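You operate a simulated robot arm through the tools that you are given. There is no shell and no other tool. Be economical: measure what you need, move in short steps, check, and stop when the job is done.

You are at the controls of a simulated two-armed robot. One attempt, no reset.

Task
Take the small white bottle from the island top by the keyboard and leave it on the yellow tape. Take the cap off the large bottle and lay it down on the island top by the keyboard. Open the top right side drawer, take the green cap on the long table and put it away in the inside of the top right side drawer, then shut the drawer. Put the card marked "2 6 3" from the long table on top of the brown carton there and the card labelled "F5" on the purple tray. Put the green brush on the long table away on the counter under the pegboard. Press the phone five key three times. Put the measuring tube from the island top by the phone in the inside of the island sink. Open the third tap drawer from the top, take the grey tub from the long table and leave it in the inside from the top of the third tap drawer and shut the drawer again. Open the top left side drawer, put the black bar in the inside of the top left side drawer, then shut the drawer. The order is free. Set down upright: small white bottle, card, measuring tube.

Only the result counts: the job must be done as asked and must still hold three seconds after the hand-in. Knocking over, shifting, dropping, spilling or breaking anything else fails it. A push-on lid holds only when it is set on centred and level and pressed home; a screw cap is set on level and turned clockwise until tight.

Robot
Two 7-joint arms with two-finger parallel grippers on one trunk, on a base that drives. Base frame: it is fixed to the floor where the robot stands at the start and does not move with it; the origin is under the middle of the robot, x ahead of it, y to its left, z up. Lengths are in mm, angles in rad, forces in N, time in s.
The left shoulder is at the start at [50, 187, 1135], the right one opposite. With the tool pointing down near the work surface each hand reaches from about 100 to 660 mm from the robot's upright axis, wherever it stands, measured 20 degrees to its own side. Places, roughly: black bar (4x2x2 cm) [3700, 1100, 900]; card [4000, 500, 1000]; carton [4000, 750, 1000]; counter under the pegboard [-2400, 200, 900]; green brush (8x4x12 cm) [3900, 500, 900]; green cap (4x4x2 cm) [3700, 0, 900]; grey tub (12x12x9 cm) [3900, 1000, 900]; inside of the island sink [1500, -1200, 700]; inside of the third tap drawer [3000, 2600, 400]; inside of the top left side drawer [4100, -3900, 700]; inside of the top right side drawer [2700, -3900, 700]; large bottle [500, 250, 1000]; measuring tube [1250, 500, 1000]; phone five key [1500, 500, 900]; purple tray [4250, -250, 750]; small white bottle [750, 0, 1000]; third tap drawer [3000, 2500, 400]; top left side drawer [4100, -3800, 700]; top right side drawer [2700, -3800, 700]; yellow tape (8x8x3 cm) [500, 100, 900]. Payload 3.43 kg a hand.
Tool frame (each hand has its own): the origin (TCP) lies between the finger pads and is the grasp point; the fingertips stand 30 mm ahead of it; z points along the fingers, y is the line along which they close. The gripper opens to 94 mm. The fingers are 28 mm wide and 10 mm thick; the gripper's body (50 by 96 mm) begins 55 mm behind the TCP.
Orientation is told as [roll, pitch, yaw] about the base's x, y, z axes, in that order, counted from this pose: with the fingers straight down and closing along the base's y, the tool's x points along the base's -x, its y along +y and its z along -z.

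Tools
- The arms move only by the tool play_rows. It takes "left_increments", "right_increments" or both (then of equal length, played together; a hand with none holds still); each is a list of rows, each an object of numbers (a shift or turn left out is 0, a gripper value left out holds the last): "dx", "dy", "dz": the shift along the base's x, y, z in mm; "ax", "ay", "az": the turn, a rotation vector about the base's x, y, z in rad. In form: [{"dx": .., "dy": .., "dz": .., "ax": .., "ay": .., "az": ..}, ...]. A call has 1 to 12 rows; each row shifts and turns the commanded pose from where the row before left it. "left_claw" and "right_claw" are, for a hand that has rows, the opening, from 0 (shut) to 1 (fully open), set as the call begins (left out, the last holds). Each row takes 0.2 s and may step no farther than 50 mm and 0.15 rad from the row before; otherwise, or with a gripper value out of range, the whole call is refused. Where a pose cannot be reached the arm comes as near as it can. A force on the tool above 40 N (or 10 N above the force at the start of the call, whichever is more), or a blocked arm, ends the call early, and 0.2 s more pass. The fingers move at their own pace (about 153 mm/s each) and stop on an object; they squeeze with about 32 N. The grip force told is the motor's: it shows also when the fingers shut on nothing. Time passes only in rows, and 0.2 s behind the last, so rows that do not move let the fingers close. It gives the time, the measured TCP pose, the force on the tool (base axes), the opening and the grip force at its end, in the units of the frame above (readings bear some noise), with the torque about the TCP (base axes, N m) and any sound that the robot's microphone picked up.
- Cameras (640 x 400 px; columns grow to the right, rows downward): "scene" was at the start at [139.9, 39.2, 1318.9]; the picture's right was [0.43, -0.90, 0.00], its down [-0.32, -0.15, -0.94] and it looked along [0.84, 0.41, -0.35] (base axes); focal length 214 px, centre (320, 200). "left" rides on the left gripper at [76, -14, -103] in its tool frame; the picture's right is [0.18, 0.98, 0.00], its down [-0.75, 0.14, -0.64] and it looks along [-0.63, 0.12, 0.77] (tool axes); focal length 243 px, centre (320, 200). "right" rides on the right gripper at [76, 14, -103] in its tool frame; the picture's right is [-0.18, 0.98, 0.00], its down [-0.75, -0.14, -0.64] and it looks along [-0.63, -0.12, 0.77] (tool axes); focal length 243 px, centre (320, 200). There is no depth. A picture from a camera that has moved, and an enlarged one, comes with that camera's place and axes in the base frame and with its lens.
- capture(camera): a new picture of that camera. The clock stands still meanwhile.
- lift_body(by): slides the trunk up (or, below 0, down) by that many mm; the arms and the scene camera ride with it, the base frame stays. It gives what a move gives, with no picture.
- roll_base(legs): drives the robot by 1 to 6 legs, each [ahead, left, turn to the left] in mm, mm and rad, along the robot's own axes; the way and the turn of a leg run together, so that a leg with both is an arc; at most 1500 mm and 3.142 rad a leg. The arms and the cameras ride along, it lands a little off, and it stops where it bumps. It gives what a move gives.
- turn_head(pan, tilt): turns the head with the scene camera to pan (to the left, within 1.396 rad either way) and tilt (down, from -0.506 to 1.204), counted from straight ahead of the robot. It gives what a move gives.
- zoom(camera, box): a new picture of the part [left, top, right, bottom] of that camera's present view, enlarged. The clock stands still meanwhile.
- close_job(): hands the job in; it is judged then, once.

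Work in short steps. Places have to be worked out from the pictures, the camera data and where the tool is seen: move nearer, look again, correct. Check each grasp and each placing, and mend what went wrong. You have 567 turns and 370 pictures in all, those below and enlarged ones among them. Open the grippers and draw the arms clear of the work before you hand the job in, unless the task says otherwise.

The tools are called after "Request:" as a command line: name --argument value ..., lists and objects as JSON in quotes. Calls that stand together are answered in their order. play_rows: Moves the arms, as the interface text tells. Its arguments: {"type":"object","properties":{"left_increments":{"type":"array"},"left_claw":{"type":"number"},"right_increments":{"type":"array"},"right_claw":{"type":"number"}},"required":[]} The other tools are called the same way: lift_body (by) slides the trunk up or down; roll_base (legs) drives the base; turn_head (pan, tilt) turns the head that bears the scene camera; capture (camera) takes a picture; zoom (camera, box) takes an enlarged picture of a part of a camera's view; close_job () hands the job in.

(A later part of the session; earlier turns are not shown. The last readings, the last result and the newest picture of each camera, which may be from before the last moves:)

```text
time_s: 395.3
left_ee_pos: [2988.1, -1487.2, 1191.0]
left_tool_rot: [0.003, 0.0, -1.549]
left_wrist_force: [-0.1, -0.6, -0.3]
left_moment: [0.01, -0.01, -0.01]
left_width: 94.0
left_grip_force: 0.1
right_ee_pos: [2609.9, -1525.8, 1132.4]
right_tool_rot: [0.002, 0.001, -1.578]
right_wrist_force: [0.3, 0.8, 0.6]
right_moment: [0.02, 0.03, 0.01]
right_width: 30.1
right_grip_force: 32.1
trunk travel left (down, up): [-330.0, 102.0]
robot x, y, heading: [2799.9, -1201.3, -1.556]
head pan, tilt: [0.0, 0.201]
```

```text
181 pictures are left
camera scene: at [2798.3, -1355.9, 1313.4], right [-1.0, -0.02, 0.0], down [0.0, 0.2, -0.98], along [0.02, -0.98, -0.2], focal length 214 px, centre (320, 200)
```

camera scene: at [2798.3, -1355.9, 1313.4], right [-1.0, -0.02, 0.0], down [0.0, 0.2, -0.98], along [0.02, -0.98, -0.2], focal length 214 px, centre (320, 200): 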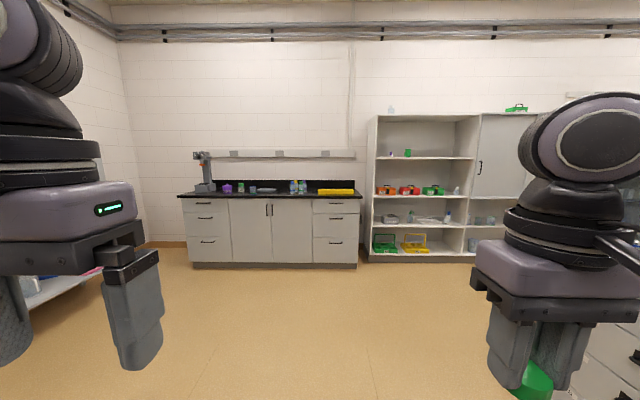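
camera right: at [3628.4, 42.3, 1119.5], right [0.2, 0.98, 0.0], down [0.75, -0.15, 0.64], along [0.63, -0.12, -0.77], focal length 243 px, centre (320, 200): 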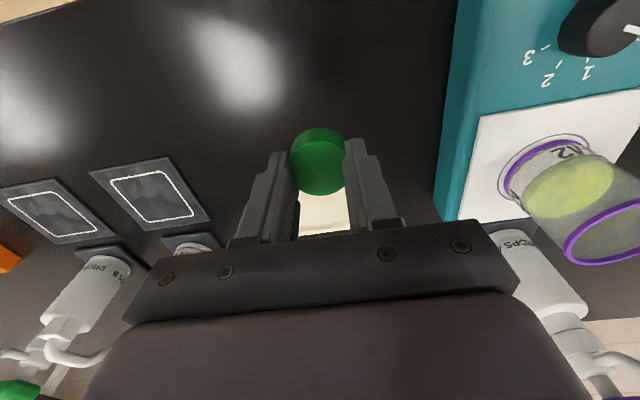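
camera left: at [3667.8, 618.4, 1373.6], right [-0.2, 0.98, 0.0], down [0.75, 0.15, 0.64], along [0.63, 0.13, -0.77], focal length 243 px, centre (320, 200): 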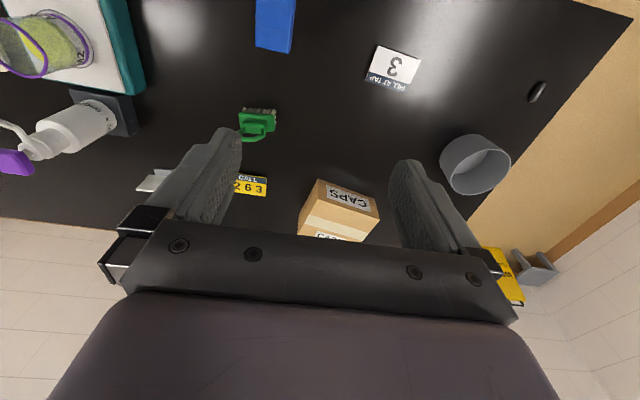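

The side bench is ahead: right drawers around x≈2650–2700. Drive closer.

Request:
roll_base --legs '[[1400, 140, -0.02], [330, 0, 0]]'

Request:
turn_head --pan 0.0 --tilt 0.6

Request:
capture --camera "scene"

```text
time_s: 404.2
left_ee_pos: [3145.3, -3234.4, 1192.3]
left_tool_rot: [-0.001, 0.0, -1.568]
left_wrist_force: [0.0, 0.5, -0.5]
left_moment: [0.02, 0.02, 0.0]
left_width: 94.3
left_grip_force: 0.1
right_ee_pos: [2765.5, -3268.2, 1133.6]
right_tool_rot: [0.003, 0.0, -1.594]
right_wrist_force: [-0.2, -0.4, -0.3]
right_moment: [0.0, -0.01, -0.01]
right_width: 34.2
right_grip_force: 31.7
trunk travel left (down, up): [-330.0, 102.0]
robot x, y, heading: [2959.6, -2949.3, -1.565]
head pan, tilt: [0.0, 0.201]
```

```text
time_s: 405.0
left_ee_pos: [3144.3, -3234.5, 1191.5]
left_tool_rot: [0.001, -0.001, -1.567]
left_wrist_force: [-0.1, -0.6, 0.5]
left_moment: [-0.01, -0.03, 0.0]
left_width: 94.3
left_grip_force: 0.1
right_ee_pos: [2764.5, -3266.9, 1132.5]
right_tool_rot: [0.002, -0.001, -1.595]
right_wrist_force: [0.6, 0.5, 0.0]
right_moment: [0.0, 0.01, 0.0]
right_width: 34.5
right_grip_force: 32.0
trunk travel left (down, up): [-330.0, 102.0]
robot x, y, heading: [2959.2, -2949.8, -1.565]
head pan, tilt: [0.0, 0.6]
```

```text
180 pictures are left
camera scene: at [2957.2, -3096.0, 1276.8], right [-1.0, 0.0, 0.0], down [0.0, 0.56, -0.83], along [0.0, -0.83, -0.56], focal length 214 px, centre (320, 200)
```

scene: 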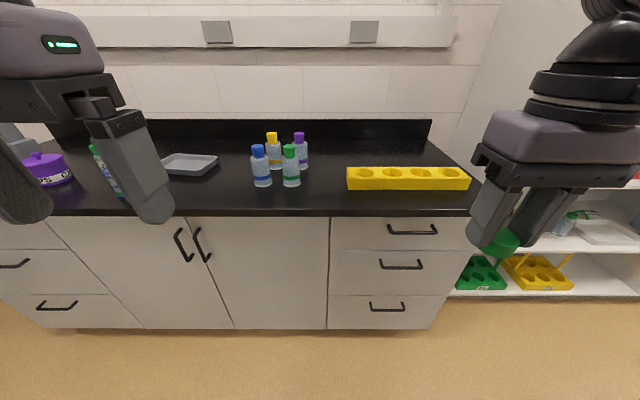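

The cap seems to have shifted in the grip (34 mm); check with the right camera.

Request:
capture --camera "right"

Request:
zoom --camera "scene" --box '[320, 190, 480, 330]'

```text
179 pictures are left
camera right: at [2781.8, -3191.6, 1236.9], right [0.98, -0.21, 0.0], down [-0.16, -0.75, 0.64], along [-0.13, -0.63, -0.77], focal length 243 px, centre (320, 200)
```

right: 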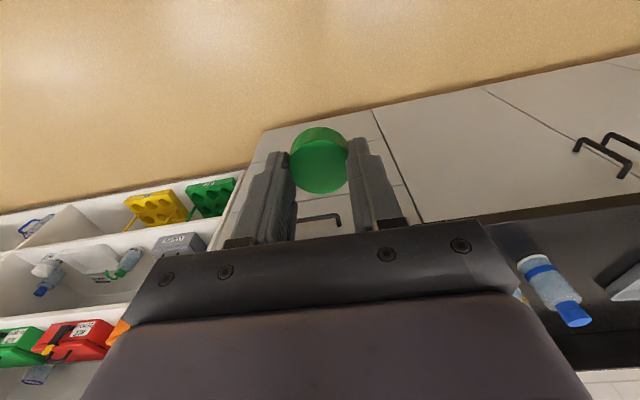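

```text
2.86 times, centred on (400, 260) of scene
camera zoom: at [2957.2, -3096.0, 1276.8], right [-1.0, 0.0, 0.0], down [0.0, 0.56, -0.83], along [0.0, -0.83, -0.56], focal length 613 px, centre (91, 29)
```

zoom: 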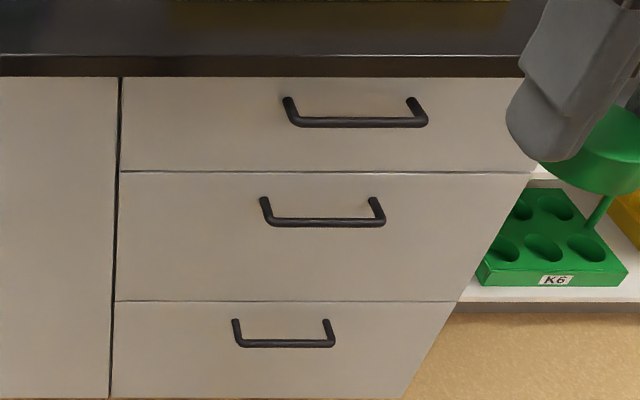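

Handle of the top right drawer estimated at (2656,−3610,800). I shift the robot so the left hand faces it, lower the trunk, and turn the left hand in free air into a sideways-closing, forward-pointing pose.

Request:
roll_base --legs '[[0, -500, 0]]'

Request:
lift_body --by -200

Request:
play_rows --left_increments '[{"az": 0.15}, {"az": 0.15}, {"az": 0.15}, {"az": 0.15}, {"az": 0.15}, {"az": 0.15}, {"az": 0.15}, {"az": 0.15}, {"az": 0.15}, {"az": 0.15}, {"az": 0.07}, {}]'

```text
time_s: 410.0
left_ee_pos: [2634.9, -3235.8, 1192.6]
left_tool_rot: [0.001, 0.001, -1.582]
left_wrist_force: [0.6, -0.6, 0.0]
left_moment: [0.01, 0.0, -0.01]
left_width: 93.9
left_grip_force: 0.0
right_ee_pos: [2253.8, -3261.2, 1132.9]
right_tool_rot: [0.002, -0.001, -1.609]
right_wrist_force: [0.2, -0.9, 0.8]
right_moment: [-0.03, 0.05, -0.02]
right_width: 34.4
right_grip_force: 32.1
trunk travel left (down, up): [-330.0, 102.0]
robot x, y, heading: [2455.7, -2945.5, -1.581]
head pan, tilt: [0.0, 0.6]
```

```text
time_s: 412.2
left_ee_pos: [2633.8, -3236.5, 990.7]
left_tool_rot: [0.001, 0.002, -1.58]
left_wrist_force: [0.3, 0.5, 0.6]
left_moment: [-0.02, 0.0, -0.03]
left_width: 93.9
left_grip_force: 0.0
right_ee_pos: [2255.8, -3261.9, 933.2]
right_tool_rot: [0.002, 0.0, -1.608]
right_wrist_force: [-0.2, 0.0, 0.1]
right_moment: [0.0, -0.01, 0.0]
right_width: 34.4
right_grip_force: 32.0
trunk travel left (down, up): [-130.0, 302.0]
robot x, y, heading: [2453.9, -2945.6, -1.582]
head pan, tilt: [0.0, 0.6]
```

```text
time_s: 414.8
left_ee_pos: [2635.3, -3236.3, 991.3]
left_tool_rot: [0.001, 0.001, -0.012]
left_wrist_force: [-0.1, 0.4, -0.1]
left_moment: [0.03, -0.01, -0.01]
left_width: 94.2
left_grip_force: 0.1
right_ee_pos: [2254.9, -3262.9, 932.1]
right_tool_rot: [0.002, -0.002, -1.609]
right_wrist_force: [0.3, -0.4, -0.2]
right_moment: [0.03, 0.0, -0.01]
right_width: 34.4
right_grip_force: 31.5
trunk travel left (down, up): [-130.0, 302.0]
robot x, y, heading: [2452.7, -2941.8, -1.581]
head pan, tilt: [0.0, 0.6]
```

Now pitch it forward while advancing.

Request:
play_rows --left_increments '[{"dy": -30, "dz": -10, "ax": -0.1}, {"dy": -30, "dz": -10, "ax": -0.15}, {"dy": -30, "dz": -10, "ax": -0.15}, {"dy": -30, "dz": -10, "ax": -0.15}, {"dy": -30, "dz": -10, "ax": -0.15}, {"dy": -25, "dz": -10, "ax": -0.15}, {"dy": -20, "dz": -10, "ax": -0.15}, {"ax": -0.15, "dz": -10}, {}]'

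Request:
capture --camera "left"

Request:
capture --camera "scene"

```text
time_s: 416.8
left_ee_pos: [2634.4, -3430.4, 911.3]
left_tool_rot: [-1.149, -0.011, -0.004]
left_wrist_force: [0.2, -0.1, -0.8]
left_moment: [0.01, -0.03, 0.0]
left_width: 94.0
left_grip_force: 0.1
right_ee_pos: [2253.9, -3261.3, 934.2]
right_tool_rot: [0.002, -0.001, -1.608]
right_wrist_force: [-0.3, 0.2, 0.4]
right_moment: [-0.06, 0.05, 0.02]
right_width: 34.2
right_grip_force: 32.5
trunk travel left (down, up): [-130.0, 302.0]
robot x, y, heading: [2455.7, -2946.7, -1.584]
head pan, tilt: [0.0, 0.6]
```

```text
177 pictures are left
camera left: at [2558.9, -3342.5, 964.1], right [-0.17, 0.4, -0.9], down [0.76, 0.64, 0.14], along [0.63, -0.65, -0.41], focal length 243 px, centre (320, 200)
```

left: 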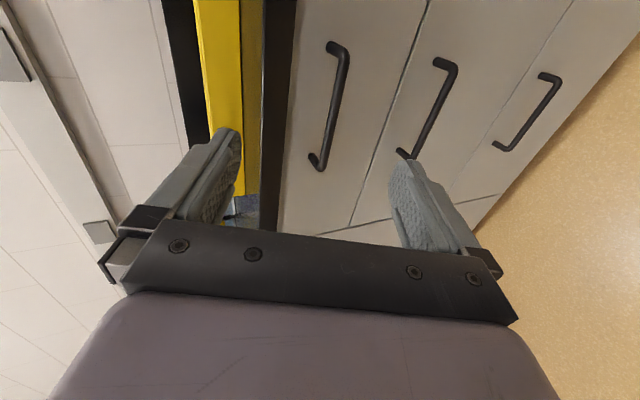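

```text
176 pictures are left
camera scene: at [2449.2, -3093.9, 1076.7], right [-1.0, 0.01, 0.0], down [0.01, 0.56, -0.83], along [-0.01, -0.82, -0.56], focal length 214 px, centre (320, 200)
```

scene: 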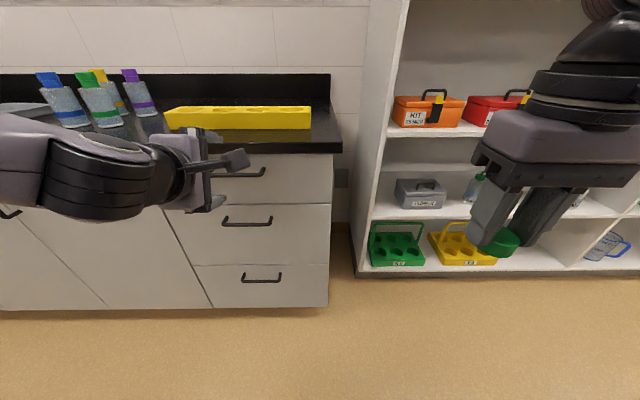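

The handle is well seen between the open fingers: centre ≈(2661,−3605,808). Pitch a little more to level, narrow the opening, and move to a pre-grasp.

Request:
play_rows --left_increments '[{"dx": 13, "dy": -30, "dz": -25, "ax": -0.15}, {"dx": 14, "dy": -30, "dz": -25, "ax": -0.15}, {"dy": -25, "dz": -35}, {}]' --left_claw 0.5

Request:
capture --camera "left"

```text
time_s: 417.8
left_ee_pos: [2649.5, -3486.6, 852.3]
left_tool_rot: [-1.335, -0.013, 0.0]
left_wrist_force: [-0.3, -0.6, -0.6]
left_moment: [0.0, 0.0, -0.01]
left_width: 46.9
left_grip_force: 0.0
left hand out of reach, approached as far as the arm can: row 2, 3
right_ee_pos: [2254.3, -3262.9, 933.4]
right_tool_rot: [0.001, -0.001, -1.61]
right_wrist_force: [0.1, 0.6, -0.1]
right_moment: [0.01, -0.01, 0.0]
right_width: 34.5
right_grip_force: 32.4
trunk travel left (down, up): [-130.0, 302.0]
robot x, y, heading: [2454.4, -2948.0, -1.577]
head pan, tilt: [0.0, 0.6]
```

```text
175 pictures are left
camera left: at [2573.6, -3391.1, 889.4], right [-0.17, 0.23, -0.96], down [0.75, 0.66, 0.02], along [0.63, -0.72, -0.29], focal length 243 px, centre (320, 200)
```

left: 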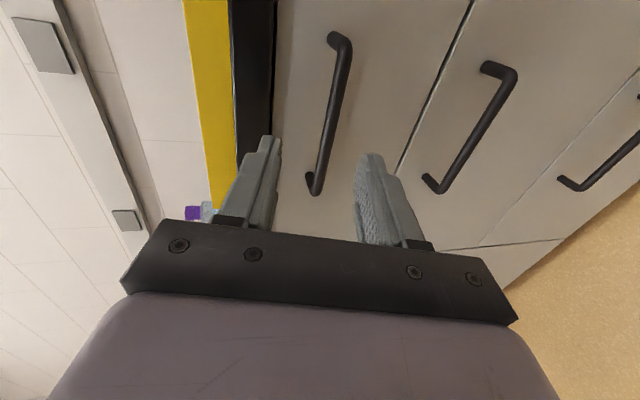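

Refined handle: (2655,−3595,813). Drive the base 65 mm ahead, then align height.

Request:
roll_base --legs '[[62, 0, 0]]'

Request:
play_rows --left_increments '[{"dx": 2, "dz": -18}, {"dx": 2, "dz": -18}, {}]'

Request:
capture --camera "left"

```text
time_s: 418.7
left_ee_pos: [2648.7, -3547.8, 854.3]
left_tool_rot: [-1.335, -0.013, -0.001]
left_wrist_force: [0.1, -0.7, -0.9]
left_moment: [0.01, -0.05, 0.02]
left_width: 47.1
left_grip_force: 0.0
right_ee_pos: [2254.3, -3325.1, 932.8]
right_tool_rot: [0.001, -0.001, -1.609]
right_wrist_force: [0.1, -0.2, -0.2]
right_moment: [0.02, -0.03, -0.01]
right_width: 34.0
right_grip_force: 31.9
trunk travel left (down, up): [-130.0, 302.0]
robot x, y, heading: [2454.4, -3008.4, -1.582]
head pan, tilt: [0.0, 0.6]
```

```text
time_s: 419.5
left_ee_pos: [2648.5, -3548.8, 853.0]
left_tool_rot: [-1.335, -0.012, 0.001]
left_wrist_force: [-0.9, -0.7, -0.7]
left_moment: [0.0, 0.01, 0.0]
left_width: 47.1
left_grip_force: 0.1
left hand out of reach, approached as far as the arm can: row 1, 2
right_ee_pos: [2254.1, -3324.5, 933.2]
right_tool_rot: [0.001, 0.0, -1.608]
right_wrist_force: [0.0, -0.6, 0.8]
right_moment: [-0.03, 0.03, -0.02]
right_width: 34.4
right_grip_force: 31.9
trunk travel left (down, up): [-130.0, 302.0]
robot x, y, heading: [2453.1, -3009.7, -1.579]
head pan, tilt: [0.0, 0.6]
```

```text
174 pictures are left
camera left: at [2572.9, -3452.7, 889.8], right [-0.17, 0.23, -0.96], down [0.75, 0.66, 0.02], along [0.63, -0.72, -0.29], focal length 243 px, centre (320, 200)
```

left: 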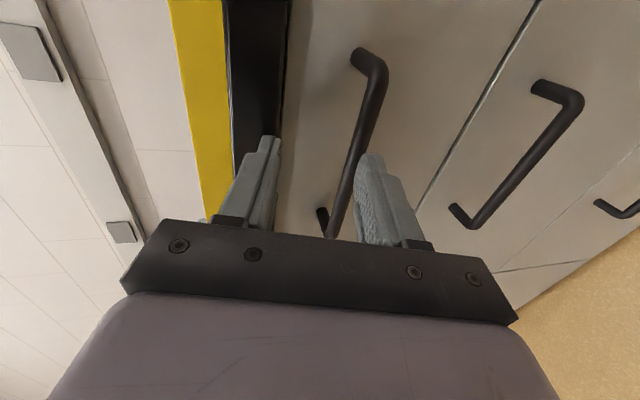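

Lower the trunk by 36 mm to bring the fingers level with the bar.

Request:
lift_body --by -36

Request:
capture --camera "left"

```text
time_s: 420.3
left_ee_pos: [2648.9, -3547.7, 818.1]
left_tool_rot: [-1.336, -0.013, 0.001]
left_wrist_force: [0.5, -0.7, -0.2]
left_moment: [-0.01, -0.01, 0.0]
left_width: 47.3
left_grip_force: 0.0
right_ee_pos: [2253.8, -3323.7, 897.8]
right_tool_rot: [0.001, -0.001, -1.61]
right_wrist_force: [0.4, 0.1, 0.1]
right_moment: [0.02, -0.01, -0.01]
right_width: 34.2
right_grip_force: 32.6
trunk travel left (down, up): [-94.0, 338.0]
robot x, y, heading: [2449.9, -3007.5, -1.583]
head pan, tilt: [0.0, 0.6]
```

```text
173 pictures are left
camera left: at [2572.8, -3452.6, 853.8], right [-0.17, 0.23, -0.96], down [0.75, 0.66, 0.02], along [0.63, -0.72, -0.29], focal length 243 px, centre (320, 200)
```

left: 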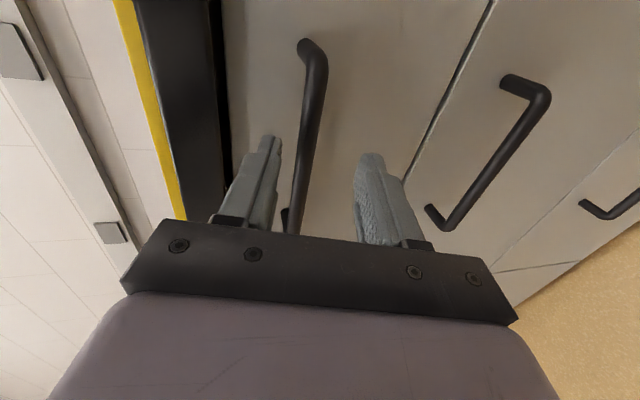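

Aligned. Drive the base 38 mm forward so the bar enters between the fingers.

Request:
roll_base --legs '[[38, 0, 0]]'

Request:
capture --camera "left"

```text
time_s: 421.2
left_ee_pos: [2649.3, -3586.6, 817.9]
left_tool_rot: [-1.336, -0.013, -0.002]
left_wrist_force: [-0.4, 10.6, -1.4]
left_moment: [-0.25, -0.03, 0.04]
left_width: 44.8
left_grip_force: 0.0
right_ee_pos: [2253.8, -3361.3, 897.3]
right_tool_rot: [0.001, -0.002, -1.609]
right_wrist_force: [-0.1, 0.0, -0.3]
right_moment: [-0.01, -0.02, 0.01]
right_width: 34.5
right_grip_force: 32.0
trunk travel left (down, up): [-94.0, 338.0]
robot x, y, heading: [2453.2, -3048.1, -1.586]
head pan, tilt: [0.0, 0.6]
```

```text
172 pictures are left
camera left: at [2572.1, -3490.5, 853.7], right [-0.17, 0.23, -0.96], down [0.75, 0.66, 0.02], along [0.63, -0.72, -0.29], focal length 243 px, centre (320, 200)
```

left: 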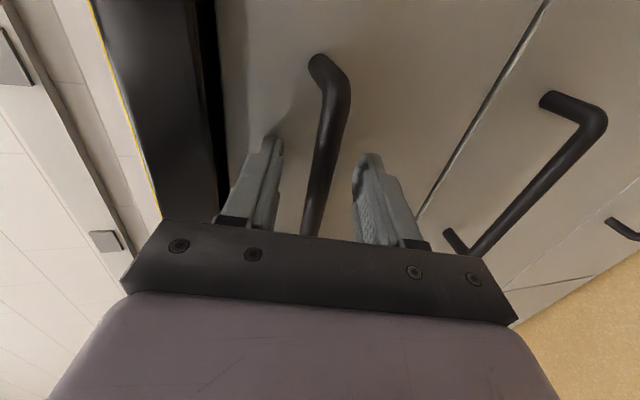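

A fingertip touches the drawer face and the bar is between the fingers. Close.

Request:
play_rows --left_increments '[{"dy": 2}, {}, {}, {}]' --left_claw 0

Request:
capture --camera "left"

```text
time_s: 422.2
left_ee_pos: [2648.2, -3585.3, 817.9]
left_tool_rot: [-1.337, -0.011, 0.002]
left_wrist_force: [0.2, -3.2, 7.6]
left_moment: [-0.02, 0.9, 0.26]
left_width: 15.9
left_grip_force: 44.5
right_ee_pos: [2252.8, -3360.8, 897.8]
right_tool_rot: [0.0, -0.001, -1.61]
right_wrist_force: [0.9, 1.3, 0.1]
right_moment: [-0.02, -0.01, 0.03]
right_width: 34.5
right_grip_force: 31.9
trunk travel left (down, up): [-94.0, 338.0]
robot x, y, heading: [2450.0, -3045.9, -1.58]
head pan, tilt: [0.0, 0.6]
```

```text
171 pictures are left
camera left: at [2572.0, -3489.4, 854.3], right [-0.17, 0.23, -0.96], down [0.75, 0.66, 0.02], along [0.63, -0.72, -0.29], focal length 243 px, centre (320, 200)
```

left: 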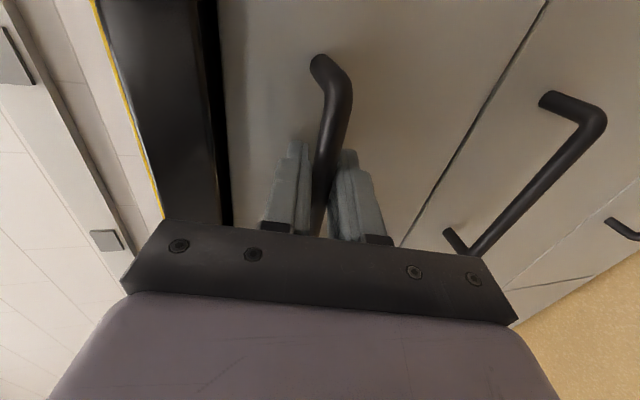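

Handle gripped. Pull the drawer by backing the base.

Request:
roll_base --legs '[[-120, 0, 0], [-110, 0, 0]]'

Request:
capture --camera "scene"

```text
time_s: 424.2
left_ee_pos: [2648.6, -3350.2, 817.6]
left_tool_rot: [-1.334, -0.011, -0.005]
left_wrist_force: [-24.8, 0.7, 3.4]
left_moment: [-0.03, 0.96, 0.13]
left_width: 16.5
left_grip_force: 45.2
right_ee_pos: [2254.8, -3130.4, 896.9]
right_tool_rot: [0.003, 0.001, -1.608]
right_wrist_force: [0.1, -0.3, -0.4]
right_moment: [-0.02, 0.03, -0.02]
right_width: 34.3
right_grip_force: 32.1
trunk travel left (down, up): [-94.0, 338.0]
robot x, y, heading: [2454.1, -2817.1, -1.579]
head pan, tilt: [0.0, 0.6]
```

```text
170 pictures are left
camera scene: at [2449.0, -2960.9, 1040.8], right [-1.0, 0.01, 0.0], down [0.01, 0.56, -0.83], along [-0.01, -0.83, -0.56], focal length 214 px, centre (320, 200)
```

scene: 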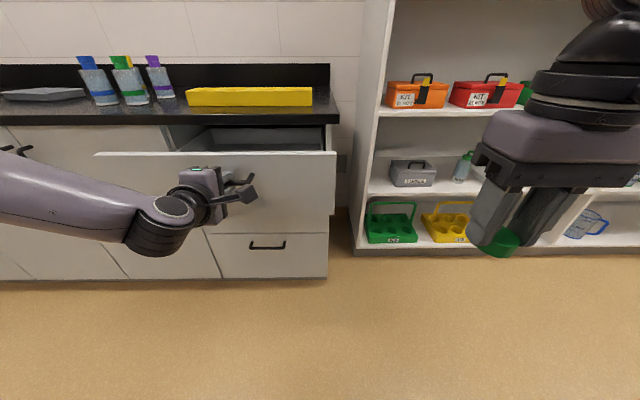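

Drawer is open ≈235 mm. Release the handle and draw the left hand back and up.

Request:
play_rows --left_increments '[{}, {}, {"dy": 25}, {"dy": 30}, {"dy": 10, "dz": 40}, {"dz": 45}, {"dz": 45}, {}]' --left_claw 0.6

Request:
roll_base --legs '[[0, 370, 0.008]]'

Request:
turn_head --pan -0.25 --tilt 0.55

Request:
capture --camera "scene"

```text
time_s: 426.1
left_ee_pos: [2649.3, -3287.3, 949.2]
left_tool_rot: [-1.333, -0.011, -0.006]
left_wrist_force: [-0.4, 0.3, 0.3]
left_moment: [0.01, 0.01, 0.01]
left_width: 56.4
left_grip_force: 0.0
right_ee_pos: [2256.4, -3130.4, 896.9]
right_tool_rot: [0.002, 0.0, -1.608]
right_wrist_force: [-0.4, 0.7, -0.5]
right_moment: [-0.01, -0.02, 0.02]
right_width: 34.1
right_grip_force: 31.7
trunk travel left (down, up): [-94.0, 338.0]
robot x, y, heading: [2453.4, -2812.4, -1.578]
head pan, tilt: [0.0, 0.6]
```

```text
time_s: 429.9
left_ee_pos: [3025.0, -3284.6, 948.2]
left_tool_rot: [-1.334, -0.011, 0.009]
left_wrist_force: [-0.9, -0.1, 0.6]
left_moment: [-0.01, 0.02, -0.01]
left_width: 56.5
left_grip_force: 0.1
right_ee_pos: [2631.3, -3133.9, 897.8]
right_tool_rot: [0.002, 0.001, -1.592]
right_wrist_force: [0.7, 0.7, -0.6]
right_moment: [-0.03, 0.01, 0.0]
right_width: 34.3
right_grip_force: 31.6
trunk travel left (down, up): [-94.0, 338.0]
robot x, y, heading: [2822.6, -2812.8, -1.565]
head pan, tilt: [0.0, 0.6]
```

```text
time_s: 430.6
left_ee_pos: [3023.9, -3285.1, 949.1]
left_tool_rot: [-1.333, -0.012, 0.009]
left_wrist_force: [-0.3, 0.4, 0.8]
left_moment: [0.01, 0.03, -0.02]
left_width: 56.1
left_grip_force: 0.1
right_ee_pos: [2629.7, -3132.5, 896.0]
right_tool_rot: [0.003, -0.001, -1.595]
right_wrist_force: [-0.2, 0.1, -0.3]
right_moment: [-0.02, 0.0, 0.02]
right_width: 34.4
right_grip_force: 31.7
trunk travel left (down, up): [-94.0, 338.0]
robot x, y, heading: [2823.4, -2812.6, -1.563]
head pan, tilt: [-0.25, 0.55]
```

```text
169 pictures are left
camera scene: at [2799.2, -2960.9, 1045.2], right [-0.97, 0.24, 0.0], down [0.13, 0.51, -0.85], along [-0.21, -0.83, -0.52], focal length 214 px, centre (320, 200)
```

scene: 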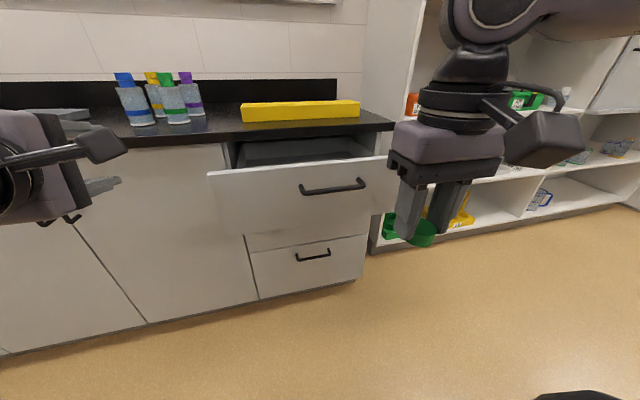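

Raise the right hand, drive forward, and bring the cap over the open drawer.

Request:
play_rows --right_increments '[{"dz": 45}, {"dz": 45}, {}]'

Request:
roll_base --legs '[[215, 0, -0.008]]'

Request:
play_rows --right_increments '[{"dx": 5, "dy": -40}, {"dx": 7, "dy": -40}, {"dx": 7, "dy": -40}, {"dx": 7, "dy": -40}, {}]'

Request:
capture --camera "right"

Request:
capture --camera "scene"

```text
time_s: 431.4
left_ee_pos: [3023.9, -3285.3, 948.8]
left_tool_rot: [-1.333, -0.011, 0.008]
left_wrist_force: [-0.3, -1.0, -0.1]
left_moment: [0.01, 0.01, 0.05]
left_width: 56.2
left_grip_force: 0.1
right_ee_pos: [2627.7, -3134.5, 986.8]
right_tool_rot: [0.003, 0.0, -1.594]
right_wrist_force: [-0.2, 0.8, 0.9]
right_moment: [0.01, -0.04, 0.02]
right_width: 34.4
right_grip_force: 31.8
trunk travel left (down, up): [-94.0, 338.0]
robot x, y, heading: [2819.8, -2816.0, -1.561]
head pan, tilt: [-0.25, 0.55]
```

```text
time_s: 433.1
left_ee_pos: [3021.0, -3495.4, 947.9]
left_tool_rot: [-1.334, -0.011, 0.001]
left_wrist_force: [-0.2, -0.2, 0.2]
left_moment: [0.01, -0.01, -0.03]
left_width: 56.3
left_grip_force: 0.0
right_ee_pos: [2625.5, -3343.7, 987.5]
right_tool_rot: [0.002, 0.0, -1.6]
right_wrist_force: [0.7, -0.1, -0.2]
right_moment: [-0.02, -0.03, 0.04]
right_width: 34.4
right_grip_force: 32.4
trunk travel left (down, up): [-94.0, 338.0]
robot x, y, heading: [2823.2, -3020.8, -1.578]
head pan, tilt: [-0.25, 0.55]
```

```text
time_s: 434.3
left_ee_pos: [3021.1, -3496.3, 947.7]
left_tool_rot: [-1.333, -0.009, 0.002]
left_wrist_force: [-0.6, -1.1, -0.7]
left_moment: [-0.01, 0.0, -0.01]
left_width: 56.3
left_grip_force: 0.1
right_ee_pos: [2611.5, -3462.8, 966.1]
right_tool_rot: [0.002, -0.001, -1.603]
right_wrist_force: [-0.9, 0.1, 0.1]
right_moment: [0.02, 0.0, -0.01]
right_width: 34.5
right_grip_force: 32.3
right hand out of reach, approached as far as the arm can: row 3, 4
trunk travel left (down, up): [-94.0, 338.0]
robot x, y, heading: [2821.0, -3025.5, -1.578]
head pan, tilt: [-0.25, 0.55]
```

```text
168 pictures are left
camera right: at [2629.3, -3388.2, 1069.4], right [0.98, -0.21, 0.0], down [-0.17, -0.75, 0.64], along [-0.14, -0.63, -0.77], focal length 243 px, centre (320, 200)
```

right: 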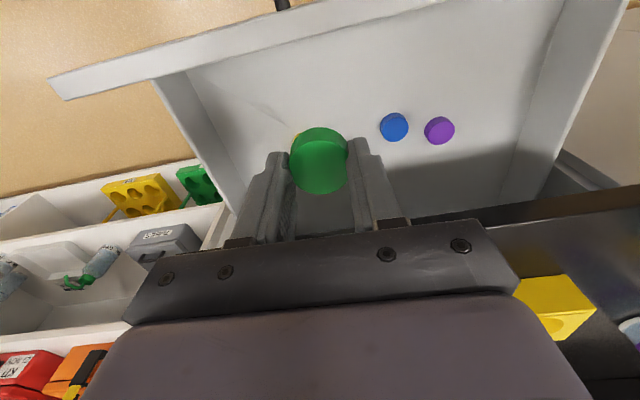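

```text
167 pictures are left
camera scene: at [2798.1, -3170.3, 1045.2], right [-0.97, 0.25, 0.0], down [0.13, 0.51, -0.85], along [-0.21, -0.83, -0.52], focal length 214 px, centre (320, 200)
```

scene: 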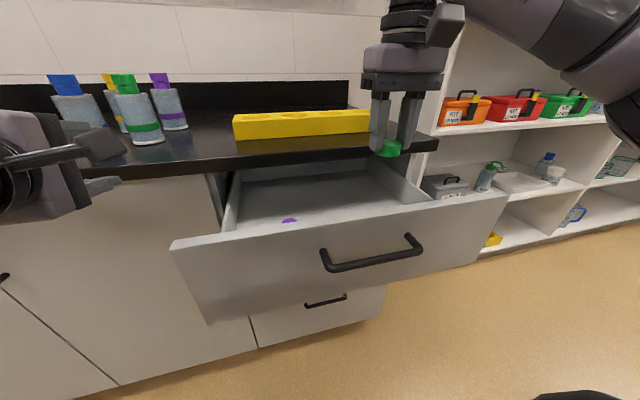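

Caps are stored here, with a free place between yellow and blue (≈2630,−3505). Lower into the drawer.

Request:
play_rows --right_increments '[{"dx": 9, "dy": -15, "dz": -35}, {"dx": 9, "dy": -15, "dz": -35}, {"dy": -12, "dz": -30}, {}]'

Request:
capture --camera "right"

```text
time_s: 435.3
left_ee_pos: [3021.7, -3495.0, 948.4]
left_tool_rot: [-1.332, -0.009, 0.001]
left_wrist_force: [-0.1, -0.3, -0.2]
left_moment: [-0.02, -0.02, -0.01]
left_width: 56.3
left_grip_force: 0.0
right_ee_pos: [2624.1, -3504.0, 867.3]
right_tool_rot: [0.002, -0.002, -1.601]
right_wrist_force: [-0.3, 0.3, -1.2]
right_moment: [0.0, 0.02, 0.0]
right_width: 34.4
right_grip_force: 32.0
right hand out of reach, approached as far as the arm can: row 2
trunk travel left (down, up): [-94.0, 338.0]
robot x, y, heading: [2821.4, -3025.2, -1.572]
head pan, tilt: [-0.25, 0.55]
```

```text
166 pictures are left
camera right: at [2640.8, -3428.2, 971.9], right [0.98, -0.21, 0.0], down [-0.17, -0.75, 0.64], along [-0.14, -0.63, -0.77], focal length 243 px, centre (320, 200)
```

right: 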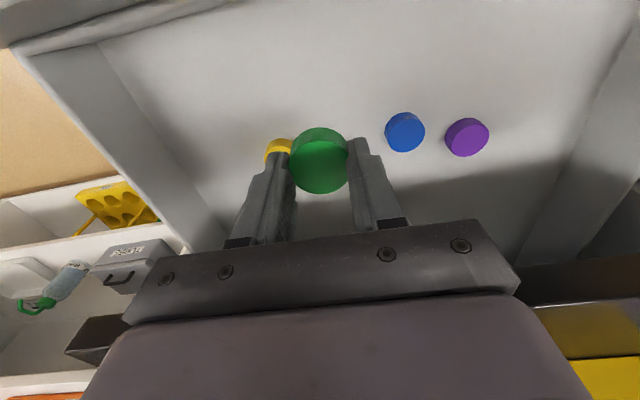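

Floor ≈ z 735. Centre x at 2637 and lower to contact.

Request:
play_rows --right_increments '[{"dx": 12, "dz": -30}, {"dz": -30}, {"dz": -20}, {"dz": -6}, {"dz": -4}, {}]'

Request:
capture --camera "right"

```text
time_s: 436.7
left_ee_pos: [3021.3, -3496.4, 948.7]
left_tool_rot: [-1.335, -0.009, 0.001]
left_wrist_force: [0.0, 0.1, -0.5]
left_moment: [0.01, 0.04, -0.01]
left_width: 56.4
left_grip_force: 0.0
right_ee_pos: [2637.2, -3506.5, 775.9]
right_tool_rot: [0.001, 0.0, -1.601]
right_wrist_force: [0.5, 0.2, 0.6]
right_moment: [0.01, 0.0, 0.01]
right_width: 34.1
right_grip_force: 31.8
trunk travel left (down, up): [-94.0, 338.0]
robot x, y, heading: [2821.6, -3021.4, -1.574]
head pan, tilt: [-0.25, 0.55]
```

```text
165 pictures are left
camera right: at [2654.1, -3430.1, 879.5], right [0.98, -0.21, 0.0], down [-0.17, -0.75, 0.64], along [-0.14, -0.63, -0.77], focal length 243 px, centre (320, 200)
```

right: 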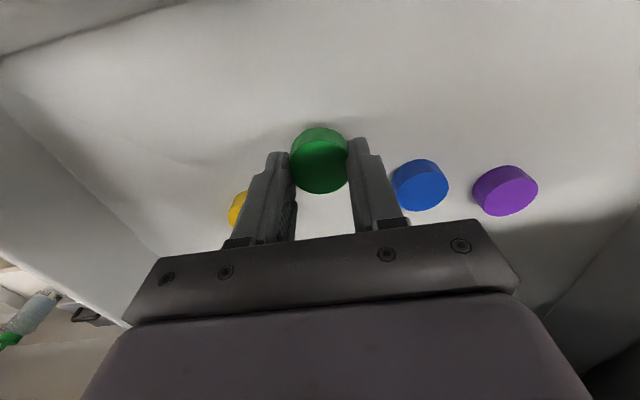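

Request:
play_rows --right_increments '[{"dz": -3}, {"dz": -2}, {"dz": -2}, {"dz": -1}, {}]'

```text
time_s: 437.9
left_ee_pos: [3020.8, -3496.6, 949.1]
left_tool_rot: [-1.334, -0.01, 0.001]
left_wrist_force: [0.3, 0.1, 0.4]
left_moment: [0.0, 0.03, 0.0]
left_width: 56.5
left_grip_force: 0.1
right_ee_pos: [2638.7, -3503.7, 768.9]
right_tool_rot: [0.002, 0.0, -1.6]
right_wrist_force: [-0.1, 0.0, -0.2]
right_moment: [0.0, 0.02, -0.01]
right_width: 34.2
right_grip_force: 31.7
trunk travel left (down, up): [-94.0, 338.0]
robot x, y, heading: [2824.4, -3024.2, -1.573]
head pan, tilt: [-0.25, 0.55]
```

Request:
play_rows --right_increments '[{"dz": -2}, {"dz": -2}, {"dz": -1.5}, {"dz": -1.5}, {}]'

```text
time_s: 439.1
left_ee_pos: [3021.3, -3496.6, 948.0]
left_tool_rot: [-1.333, -0.01, 0.003]
left_wrist_force: [-0.1, -0.1, 0.0]
left_moment: [0.03, 0.05, 0.03]
left_width: 56.5
left_grip_force: 0.0
right_ee_pos: [2637.2, -3505.3, 760.4]
right_tool_rot: [0.003, -0.003, -1.602]
right_wrist_force: [-0.3, -0.5, 0.1]
right_moment: [0.02, 0.0, 0.02]
right_width: 34.5
right_grip_force: 32.0
trunk travel left (down, up): [-94.0, 338.0]
robot x, y, heading: [2826.0, -3026.1, -1.572]
head pan, tilt: [-0.25, 0.55]
```

Request:
play_rows --right_increments '[{"dz": -2}, {"dz": -2}, {"dz": -2}, {"dz": -2}, {}]'

```text
time_s: 440.3
left_ee_pos: [3021.4, -3494.5, 948.8]
left_tool_rot: [-1.335, -0.008, 0.001]
left_wrist_force: [0.1, -0.8, 0.3]
left_moment: [-0.03, 0.04, 0.0]
left_width: 56.5
left_grip_force: 0.1
right_ee_pos: [2637.5, -3505.0, 756.8]
right_tool_rot: [0.007, -0.005, -1.601]
right_wrist_force: [0.4, -0.9, 16.8]
right_moment: [1.43, -0.02, -0.09]
right_width: 34.3
right_grip_force: 31.3
trunk travel left (down, up): [-94.0, 338.0]
robot x, y, heading: [2823.1, -3026.8, -1.573]
head pan, tilt: [-0.25, 0.55]
```

The moment suggests the camera bracket touches the drawer front. Raise slightly, shift deeper by 18 mm, and continue.

Request:
play_rows --right_increments '[{"dz": 5}, {"dy": -18}, {"dz": -3}, {"dz": -3}, {"dz": -2}, {"dz": -2}, {}]'

Request:
capture --camera "right"

```text
time_s: 441.9
left_ee_pos: [3021.4, -3494.6, 949.0]
left_tool_rot: [-1.336, -0.009, 0.002]
left_wrist_force: [0.2, 0.1, 0.6]
left_moment: [0.01, 0.0, 0.01]
left_width: 56.6
left_grip_force: 0.2
right_ee_pos: [2628.6, -3513.2, 753.3]
right_tool_rot: [0.003, -0.008, -1.601]
right_wrist_force: [-1.0, -2.0, 25.0]
right_moment: [-0.1, -0.02, 0.04]
right_width: 34.7
right_grip_force: 31.8
right hand out of reach, approached as far as the arm can: row 2
trunk travel left (down, up): [-94.0, 338.0]
robot x, y, heading: [2826.1, -3022.5, -1.575]
head pan, tilt: [-0.25, 0.55]
```

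```text
164 pictures are left
camera right: at [2645.8, -3437.3, 855.9], right [0.98, -0.21, 0.01], down [-0.17, -0.74, 0.65], along [-0.13, -0.63, -0.76], focal length 243 px, centre (320, 200)
```

right: 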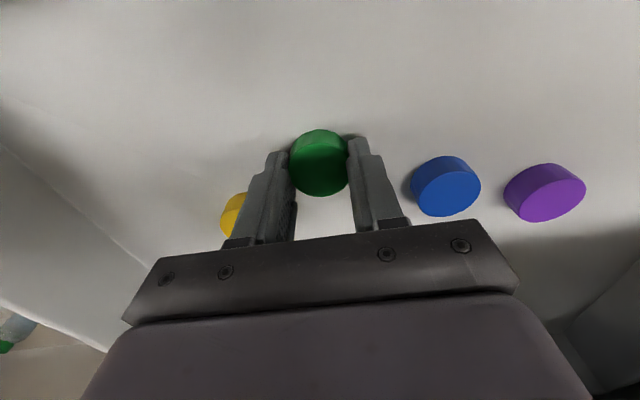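

Seated on the drawer floor. Ease, open just a little, and rise.

Request:
play_rows --right_increments '[{"dz": 1.5, "dx": 2}, {}]'

Request:
play_rows --right_increments '[{}, {}, {"dz": 20}, {"dz": 40}, {"dz": 45}, {"dz": 45}, {"dy": 10, "dz": 45}, {}]' --right_claw 0.42

Request:
capture --camera "right"

```text
time_s: 442.5
left_ee_pos: [3021.3, -3495.4, 948.9]
left_tool_rot: [-1.334, -0.01, 0.002]
left_wrist_force: [-0.1, -0.2, 0.1]
left_moment: [0.0, 0.02, 0.01]
left_width: 56.4
left_grip_force: 0.1
right_ee_pos: [2629.4, -3512.5, 751.7]
right_tool_rot: [0.001, -0.004, -1.601]
right_wrist_force: [-2.4, -1.4, 18.7]
right_moment: [-0.14, 0.11, -0.05]
right_width: 34.3
right_grip_force: 31.6
trunk travel left (down, up): [-94.0, 338.0]
robot x, y, heading: [2824.2, -3023.6, -1.572]
head pan, tilt: [-0.25, 0.55]
```

```text
time_s: 444.3
left_ee_pos: [3021.2, -3496.9, 948.6]
left_tool_rot: [-1.333, -0.011, 0.002]
left_wrist_force: [-0.5, 0.0, -1.1]
left_moment: [-0.01, 0.01, -0.02]
left_width: 56.3
left_grip_force: 0.0
right_ee_pos: [2600.6, -3492.9, 939.0]
right_tool_rot: [0.001, -0.001, -1.601]
right_wrist_force: [0.2, 0.2, 0.6]
right_moment: [0.02, 0.01, -0.01]
right_width: 39.5
right_grip_force: 0.2
right hand out of reach, approached as far as the arm can: row 5, 6, 7
trunk travel left (down, up): [-94.0, 338.0]
robot x, y, heading: [2820.9, -3023.9, -1.572]
head pan, tilt: [-0.25, 0.55]
```

```text
163 pictures are left
camera right: at [2617.3, -3417.0, 1042.7], right [0.98, -0.21, 0.0], down [-0.16, -0.75, 0.64], along [-0.14, -0.63, -0.77], focal length 243 px, centre (320, 200)
```

right: 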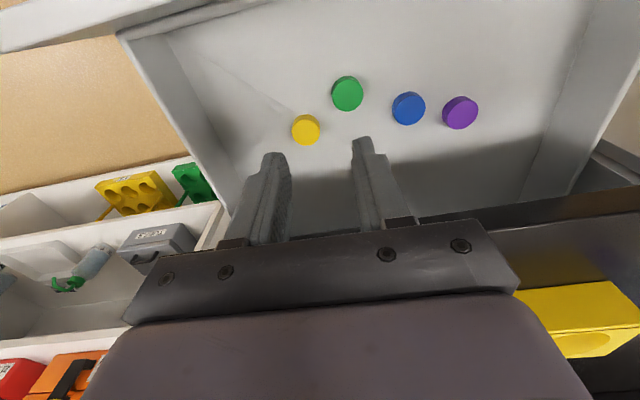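

The green cap lies in the drawer. Move the right hand back over the front panel, then back the base and lower the closed fingers in front of the handle to push it shut.

Request:
play_rows --right_increments '[{"dx": 18, "dy": 40, "dz": 15}, {"dx": 18, "dy": 42, "dz": 10}, {"dx": 18, "dy": 45}, {}]' --right_claw 0

Request:
roll_base --legs '[[-140, 0, 0]]'

Request:
play_rows --right_increments '[{"dz": -45}, {"dz": -45}, {"dz": -40}, {}]'

Request:
capture --camera "scene"

```text
time_s: 445.3
left_ee_pos: [3022.1, -3495.6, 949.4]
left_tool_rot: [-1.334, -0.011, 0.003]
left_wrist_force: [1.0, -0.6, -0.5]
left_moment: [-0.03, 0.0, -0.01]
left_width: 56.4
left_grip_force: 0.1
right_ee_pos: [2655.2, -3360.5, 964.1]
right_tool_rot: [0.003, 0.002, -1.601]
right_wrist_force: [-0.2, 0.4, 0.8]
right_moment: [0.02, 0.01, -0.01]
right_width: 0.2
right_grip_force: 32.3
trunk travel left (down, up): [-94.0, 338.0]
robot x, y, heading: [2821.2, -3021.9, -1.574]
head pan, tilt: [-0.25, 0.55]
```

```text
time_s: 446.6
left_ee_pos: [3022.7, -3358.7, 947.9]
left_tool_rot: [-1.332, -0.01, 0.004]
left_wrist_force: [0.3, 0.5, -0.1]
left_moment: [-0.02, -0.01, 0.04]
left_width: 56.5
left_grip_force: 0.0
right_ee_pos: [2657.0, -3224.6, 964.3]
right_tool_rot: [0.002, 0.0, -1.598]
right_wrist_force: [-0.7, -1.1, 0.7]
right_moment: [-0.01, -0.01, -0.01]
right_width: 0.0
right_grip_force: 32.2
trunk travel left (down, up): [-94.0, 338.0]
robot x, y, heading: [2821.9, -2886.3, -1.571]
head pan, tilt: [-0.25, 0.55]
```

```text
time_s: 447.6
left_ee_pos: [3022.2, -3357.1, 948.5]
left_tool_rot: [-1.334, -0.01, 0.005]
left_wrist_force: [0.5, 0.2, 0.7]
left_moment: [-0.01, 0.01, 0.0]
left_width: 56.3
left_grip_force: 0.1
right_ee_pos: [2655.3, -3223.7, 836.4]
right_tool_rot: [0.002, 0.0, -1.598]
right_wrist_force: [-0.5, 0.3, 1.4]
right_moment: [-0.03, 0.02, -0.01]
right_width: 0.2
right_grip_force: 32.1
trunk travel left (down, up): [-94.0, 338.0]
robot x, y, heading: [2825.0, -2884.0, -1.565]
head pan, tilt: [-0.25, 0.55]
```

```text
162 pictures are left
camera scene: at [2798.7, -3032.5, 1045.2], right [-0.97, 0.25, 0.0], down [0.13, 0.51, -0.85], along [-0.21, -0.83, -0.52], focal length 214 px, centre (320, 200)
```

scene: 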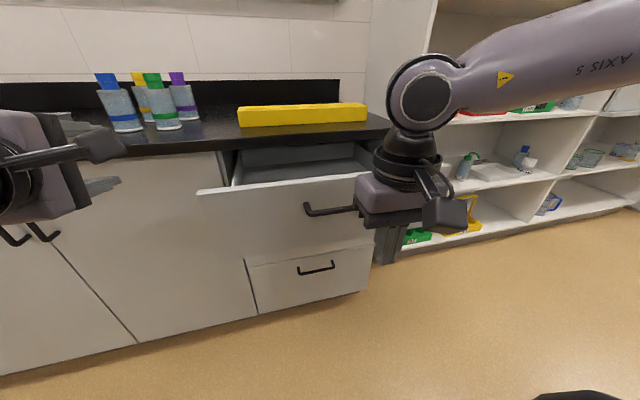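

Pull the left hand back up out of the way, then push the drawer shut by driving forward.

Request:
play_rows --left_increments '[{"dy": 25, "dz": 40, "ax": 0.12}, {"dy": 25, "dz": 40, "ax": 0.14}, {"dy": 25, "dz": 30, "ax": 0.14}, {"dy": 25, "dz": 20, "ax": 0.14}, {"dy": 20, "ax": 0.14}, {"dy": 20, "ax": 0.14}, {"ax": 0.14}, {"ax": 0.14}, {"ax": 0.14}, {}]'

Request:
roll_base --legs '[[200, 0, 0], [100, 0, 0]]'

Request:
capture --camera "scene"

```text
time_s: 449.8
left_ee_pos: [3025.8, -3215.8, 1071.9]
left_tool_rot: [-0.094, -0.003, -0.008]
left_wrist_force: [-1.2, 0.3, -0.1]
left_moment: [0.0, -0.01, 0.02]
left_width: 56.3
left_grip_force: 0.0
left hand out of reach, approached as far as the arm can: row 9
right_ee_pos: [2654.7, -3224.0, 834.7]
right_tool_rot: [0.001, -0.001, -1.598]
right_wrist_force: [-0.4, 0.7, -0.6]
right_moment: [0.01, -0.05, 0.0]
right_width: 0.1
right_grip_force: 31.7
trunk travel left (down, up): [-94.0, 338.0]
robot x, y, heading: [2824.6, -2887.0, -1.571]
head pan, tilt: [-0.25, 0.55]
```

```text
time_s: 452.1
left_ee_pos: [3026.7, -3513.9, 1072.2]
left_tool_rot: [-0.097, -0.004, -0.008]
left_wrist_force: [0.4, 0.5, -0.5]
left_moment: [-0.05, -0.02, 0.03]
left_width: 56.4
left_grip_force: 0.0
right_ee_pos: [2656.2, -3520.8, 835.2]
right_tool_rot: [0.002, 0.001, -1.597]
right_wrist_force: [-0.6, -0.3, -0.5]
right_moment: [-0.04, -0.02, 0.0]
right_width: 0.2
right_grip_force: 32.3
trunk travel left (down, up): [-94.0, 338.0]
robot x, y, heading: [2822.9, -3179.8, -1.571]
head pan, tilt: [-0.25, 0.55]
```

```text
161 pictures are left
camera scene: at [2799.0, -3329.1, 1045.2], right [-0.97, 0.25, 0.0], down [0.13, 0.51, -0.85], along [-0.21, -0.83, -0.52], focal length 214 px, centre (320, 200)
```

scene: 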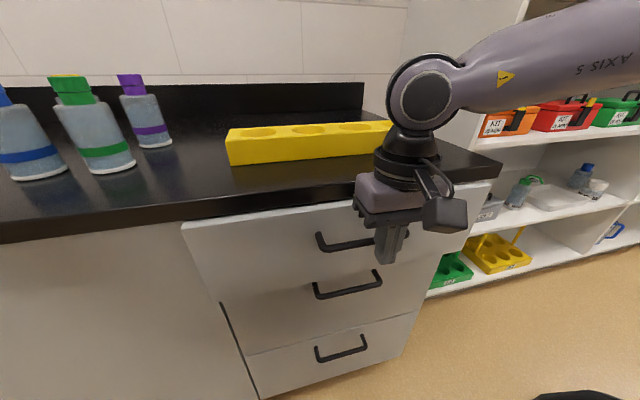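

Push the remaining distance.

Request:
roll_base --legs '[[45, 0, 0]]'

Request:
zoom --camera "scene" --box '[160, 150, 520, 390]'

```text
time_s: 453.1
left_ee_pos: [3025.4, -3548.6, 1072.5]
left_tool_rot: [-0.097, -0.004, -0.005]
left_wrist_force: [-0.2, 0.1, 0.3]
left_moment: [0.01, 0.02, 0.0]
left_width: 56.4
left_grip_force: 0.0
right_ee_pos: [2655.4, -3550.0, 835.9]
right_tool_rot: [-0.005, 0.012, -1.59]
right_wrist_force: [-0.6, 3.0, 1.5]
right_moment: [-0.24, -0.08, 0.01]
right_width: 0.0
right_grip_force: 32.1
trunk travel left (down, up): [-94.0, 338.0]
robot x, y, heading: [2822.3, -3217.4, -1.571]
head pan, tilt: [-0.25, 0.55]
stopped in leg 1: the force on the tool passed its limit at 68 N (the readings are from after the stop); the commanded pose is now the measured one
```

```text
1.67 times, centred on (340, 270) of scene
camera zoom: at [2798.9, -3364.9, 1045.2], right [-0.97, 0.25, 0.0], down [0.13, 0.51, -0.85], along [-0.21, -0.83, -0.52], focal length 358 px, centre (287, 83)
```

zoom: 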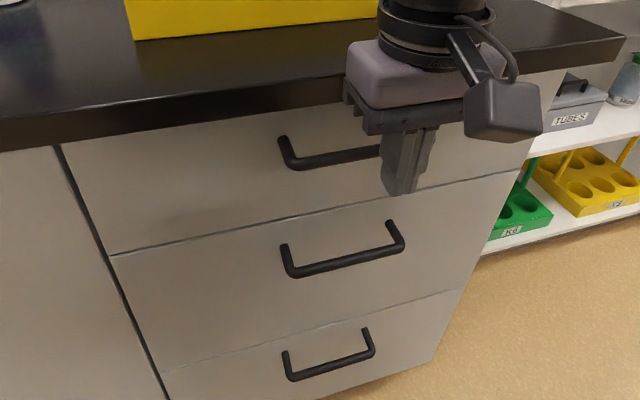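

Force peaked (68 N); it looks flush. Back off and inspect the gap.

Request:
roll_base --legs '[[-250, 0, 0]]'

Request:
turn_head --pan -0.4 --tilt 0.4

Request:
zoom --camera "scene" --box '[180, 130, 420, 280]'

```text
time_s: 454.9
left_ee_pos: [3026.4, -3294.2, 1072.2]
left_tool_rot: [-0.095, -0.003, -0.008]
left_wrist_force: [-0.9, -0.6, -0.6]
left_moment: [0.0, 0.0, 0.01]
left_width: 56.4
left_grip_force: 0.1
right_ee_pos: [2655.5, -3294.4, 835.8]
right_tool_rot: [-0.004, 0.011, -1.592]
right_wrist_force: [0.5, 0.5, -0.7]
right_moment: [0.0, 0.01, 0.02]
right_width: 0.0
right_grip_force: 31.8
trunk travel left (down, up): [-94.0, 338.0]
robot x, y, heading: [2821.3, -2967.1, -1.569]
head pan, tilt: [-0.25, 0.55]
```

```text
time_s: 455.6
left_ee_pos: [3024.7, -3293.4, 1072.3]
left_tool_rot: [-0.095, -0.005, -0.007]
left_wrist_force: [0.1, -0.5, -0.1]
left_moment: [0.01, -0.01, -0.01]
left_width: 56.7
left_grip_force: 0.0
right_ee_pos: [2655.9, -3295.3, 836.4]
right_tool_rot: [-0.006, 0.012, -1.592]
right_wrist_force: [-0.4, 0.5, -0.1]
right_moment: [0.04, 0.05, -0.03]
right_width: 0.1
right_grip_force: 32.0
trunk travel left (down, up): [-94.0, 338.0]
robot x, y, heading: [2822.5, -2961.2, -1.57]
head pan, tilt: [-0.4, 0.4]
```

```text
2.67 times, centred on (300, 205) of scene
camera zoom: at [2784.9, -3107.5, 1058.9], right [-0.92, 0.39, 0.0], down [0.15, 0.36, -0.92], along [-0.36, -0.85, -0.39], focal length 572 px, centre (373, 187)
```

zoom: 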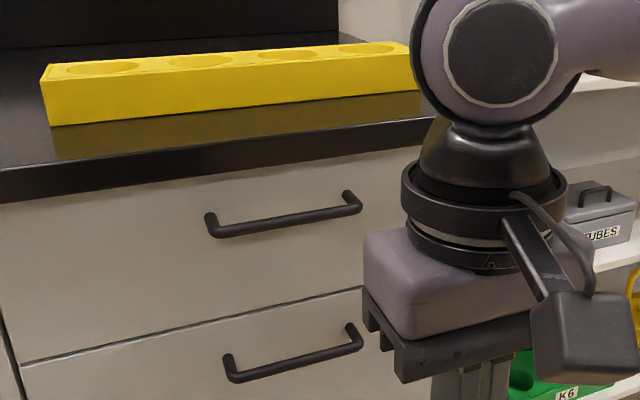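

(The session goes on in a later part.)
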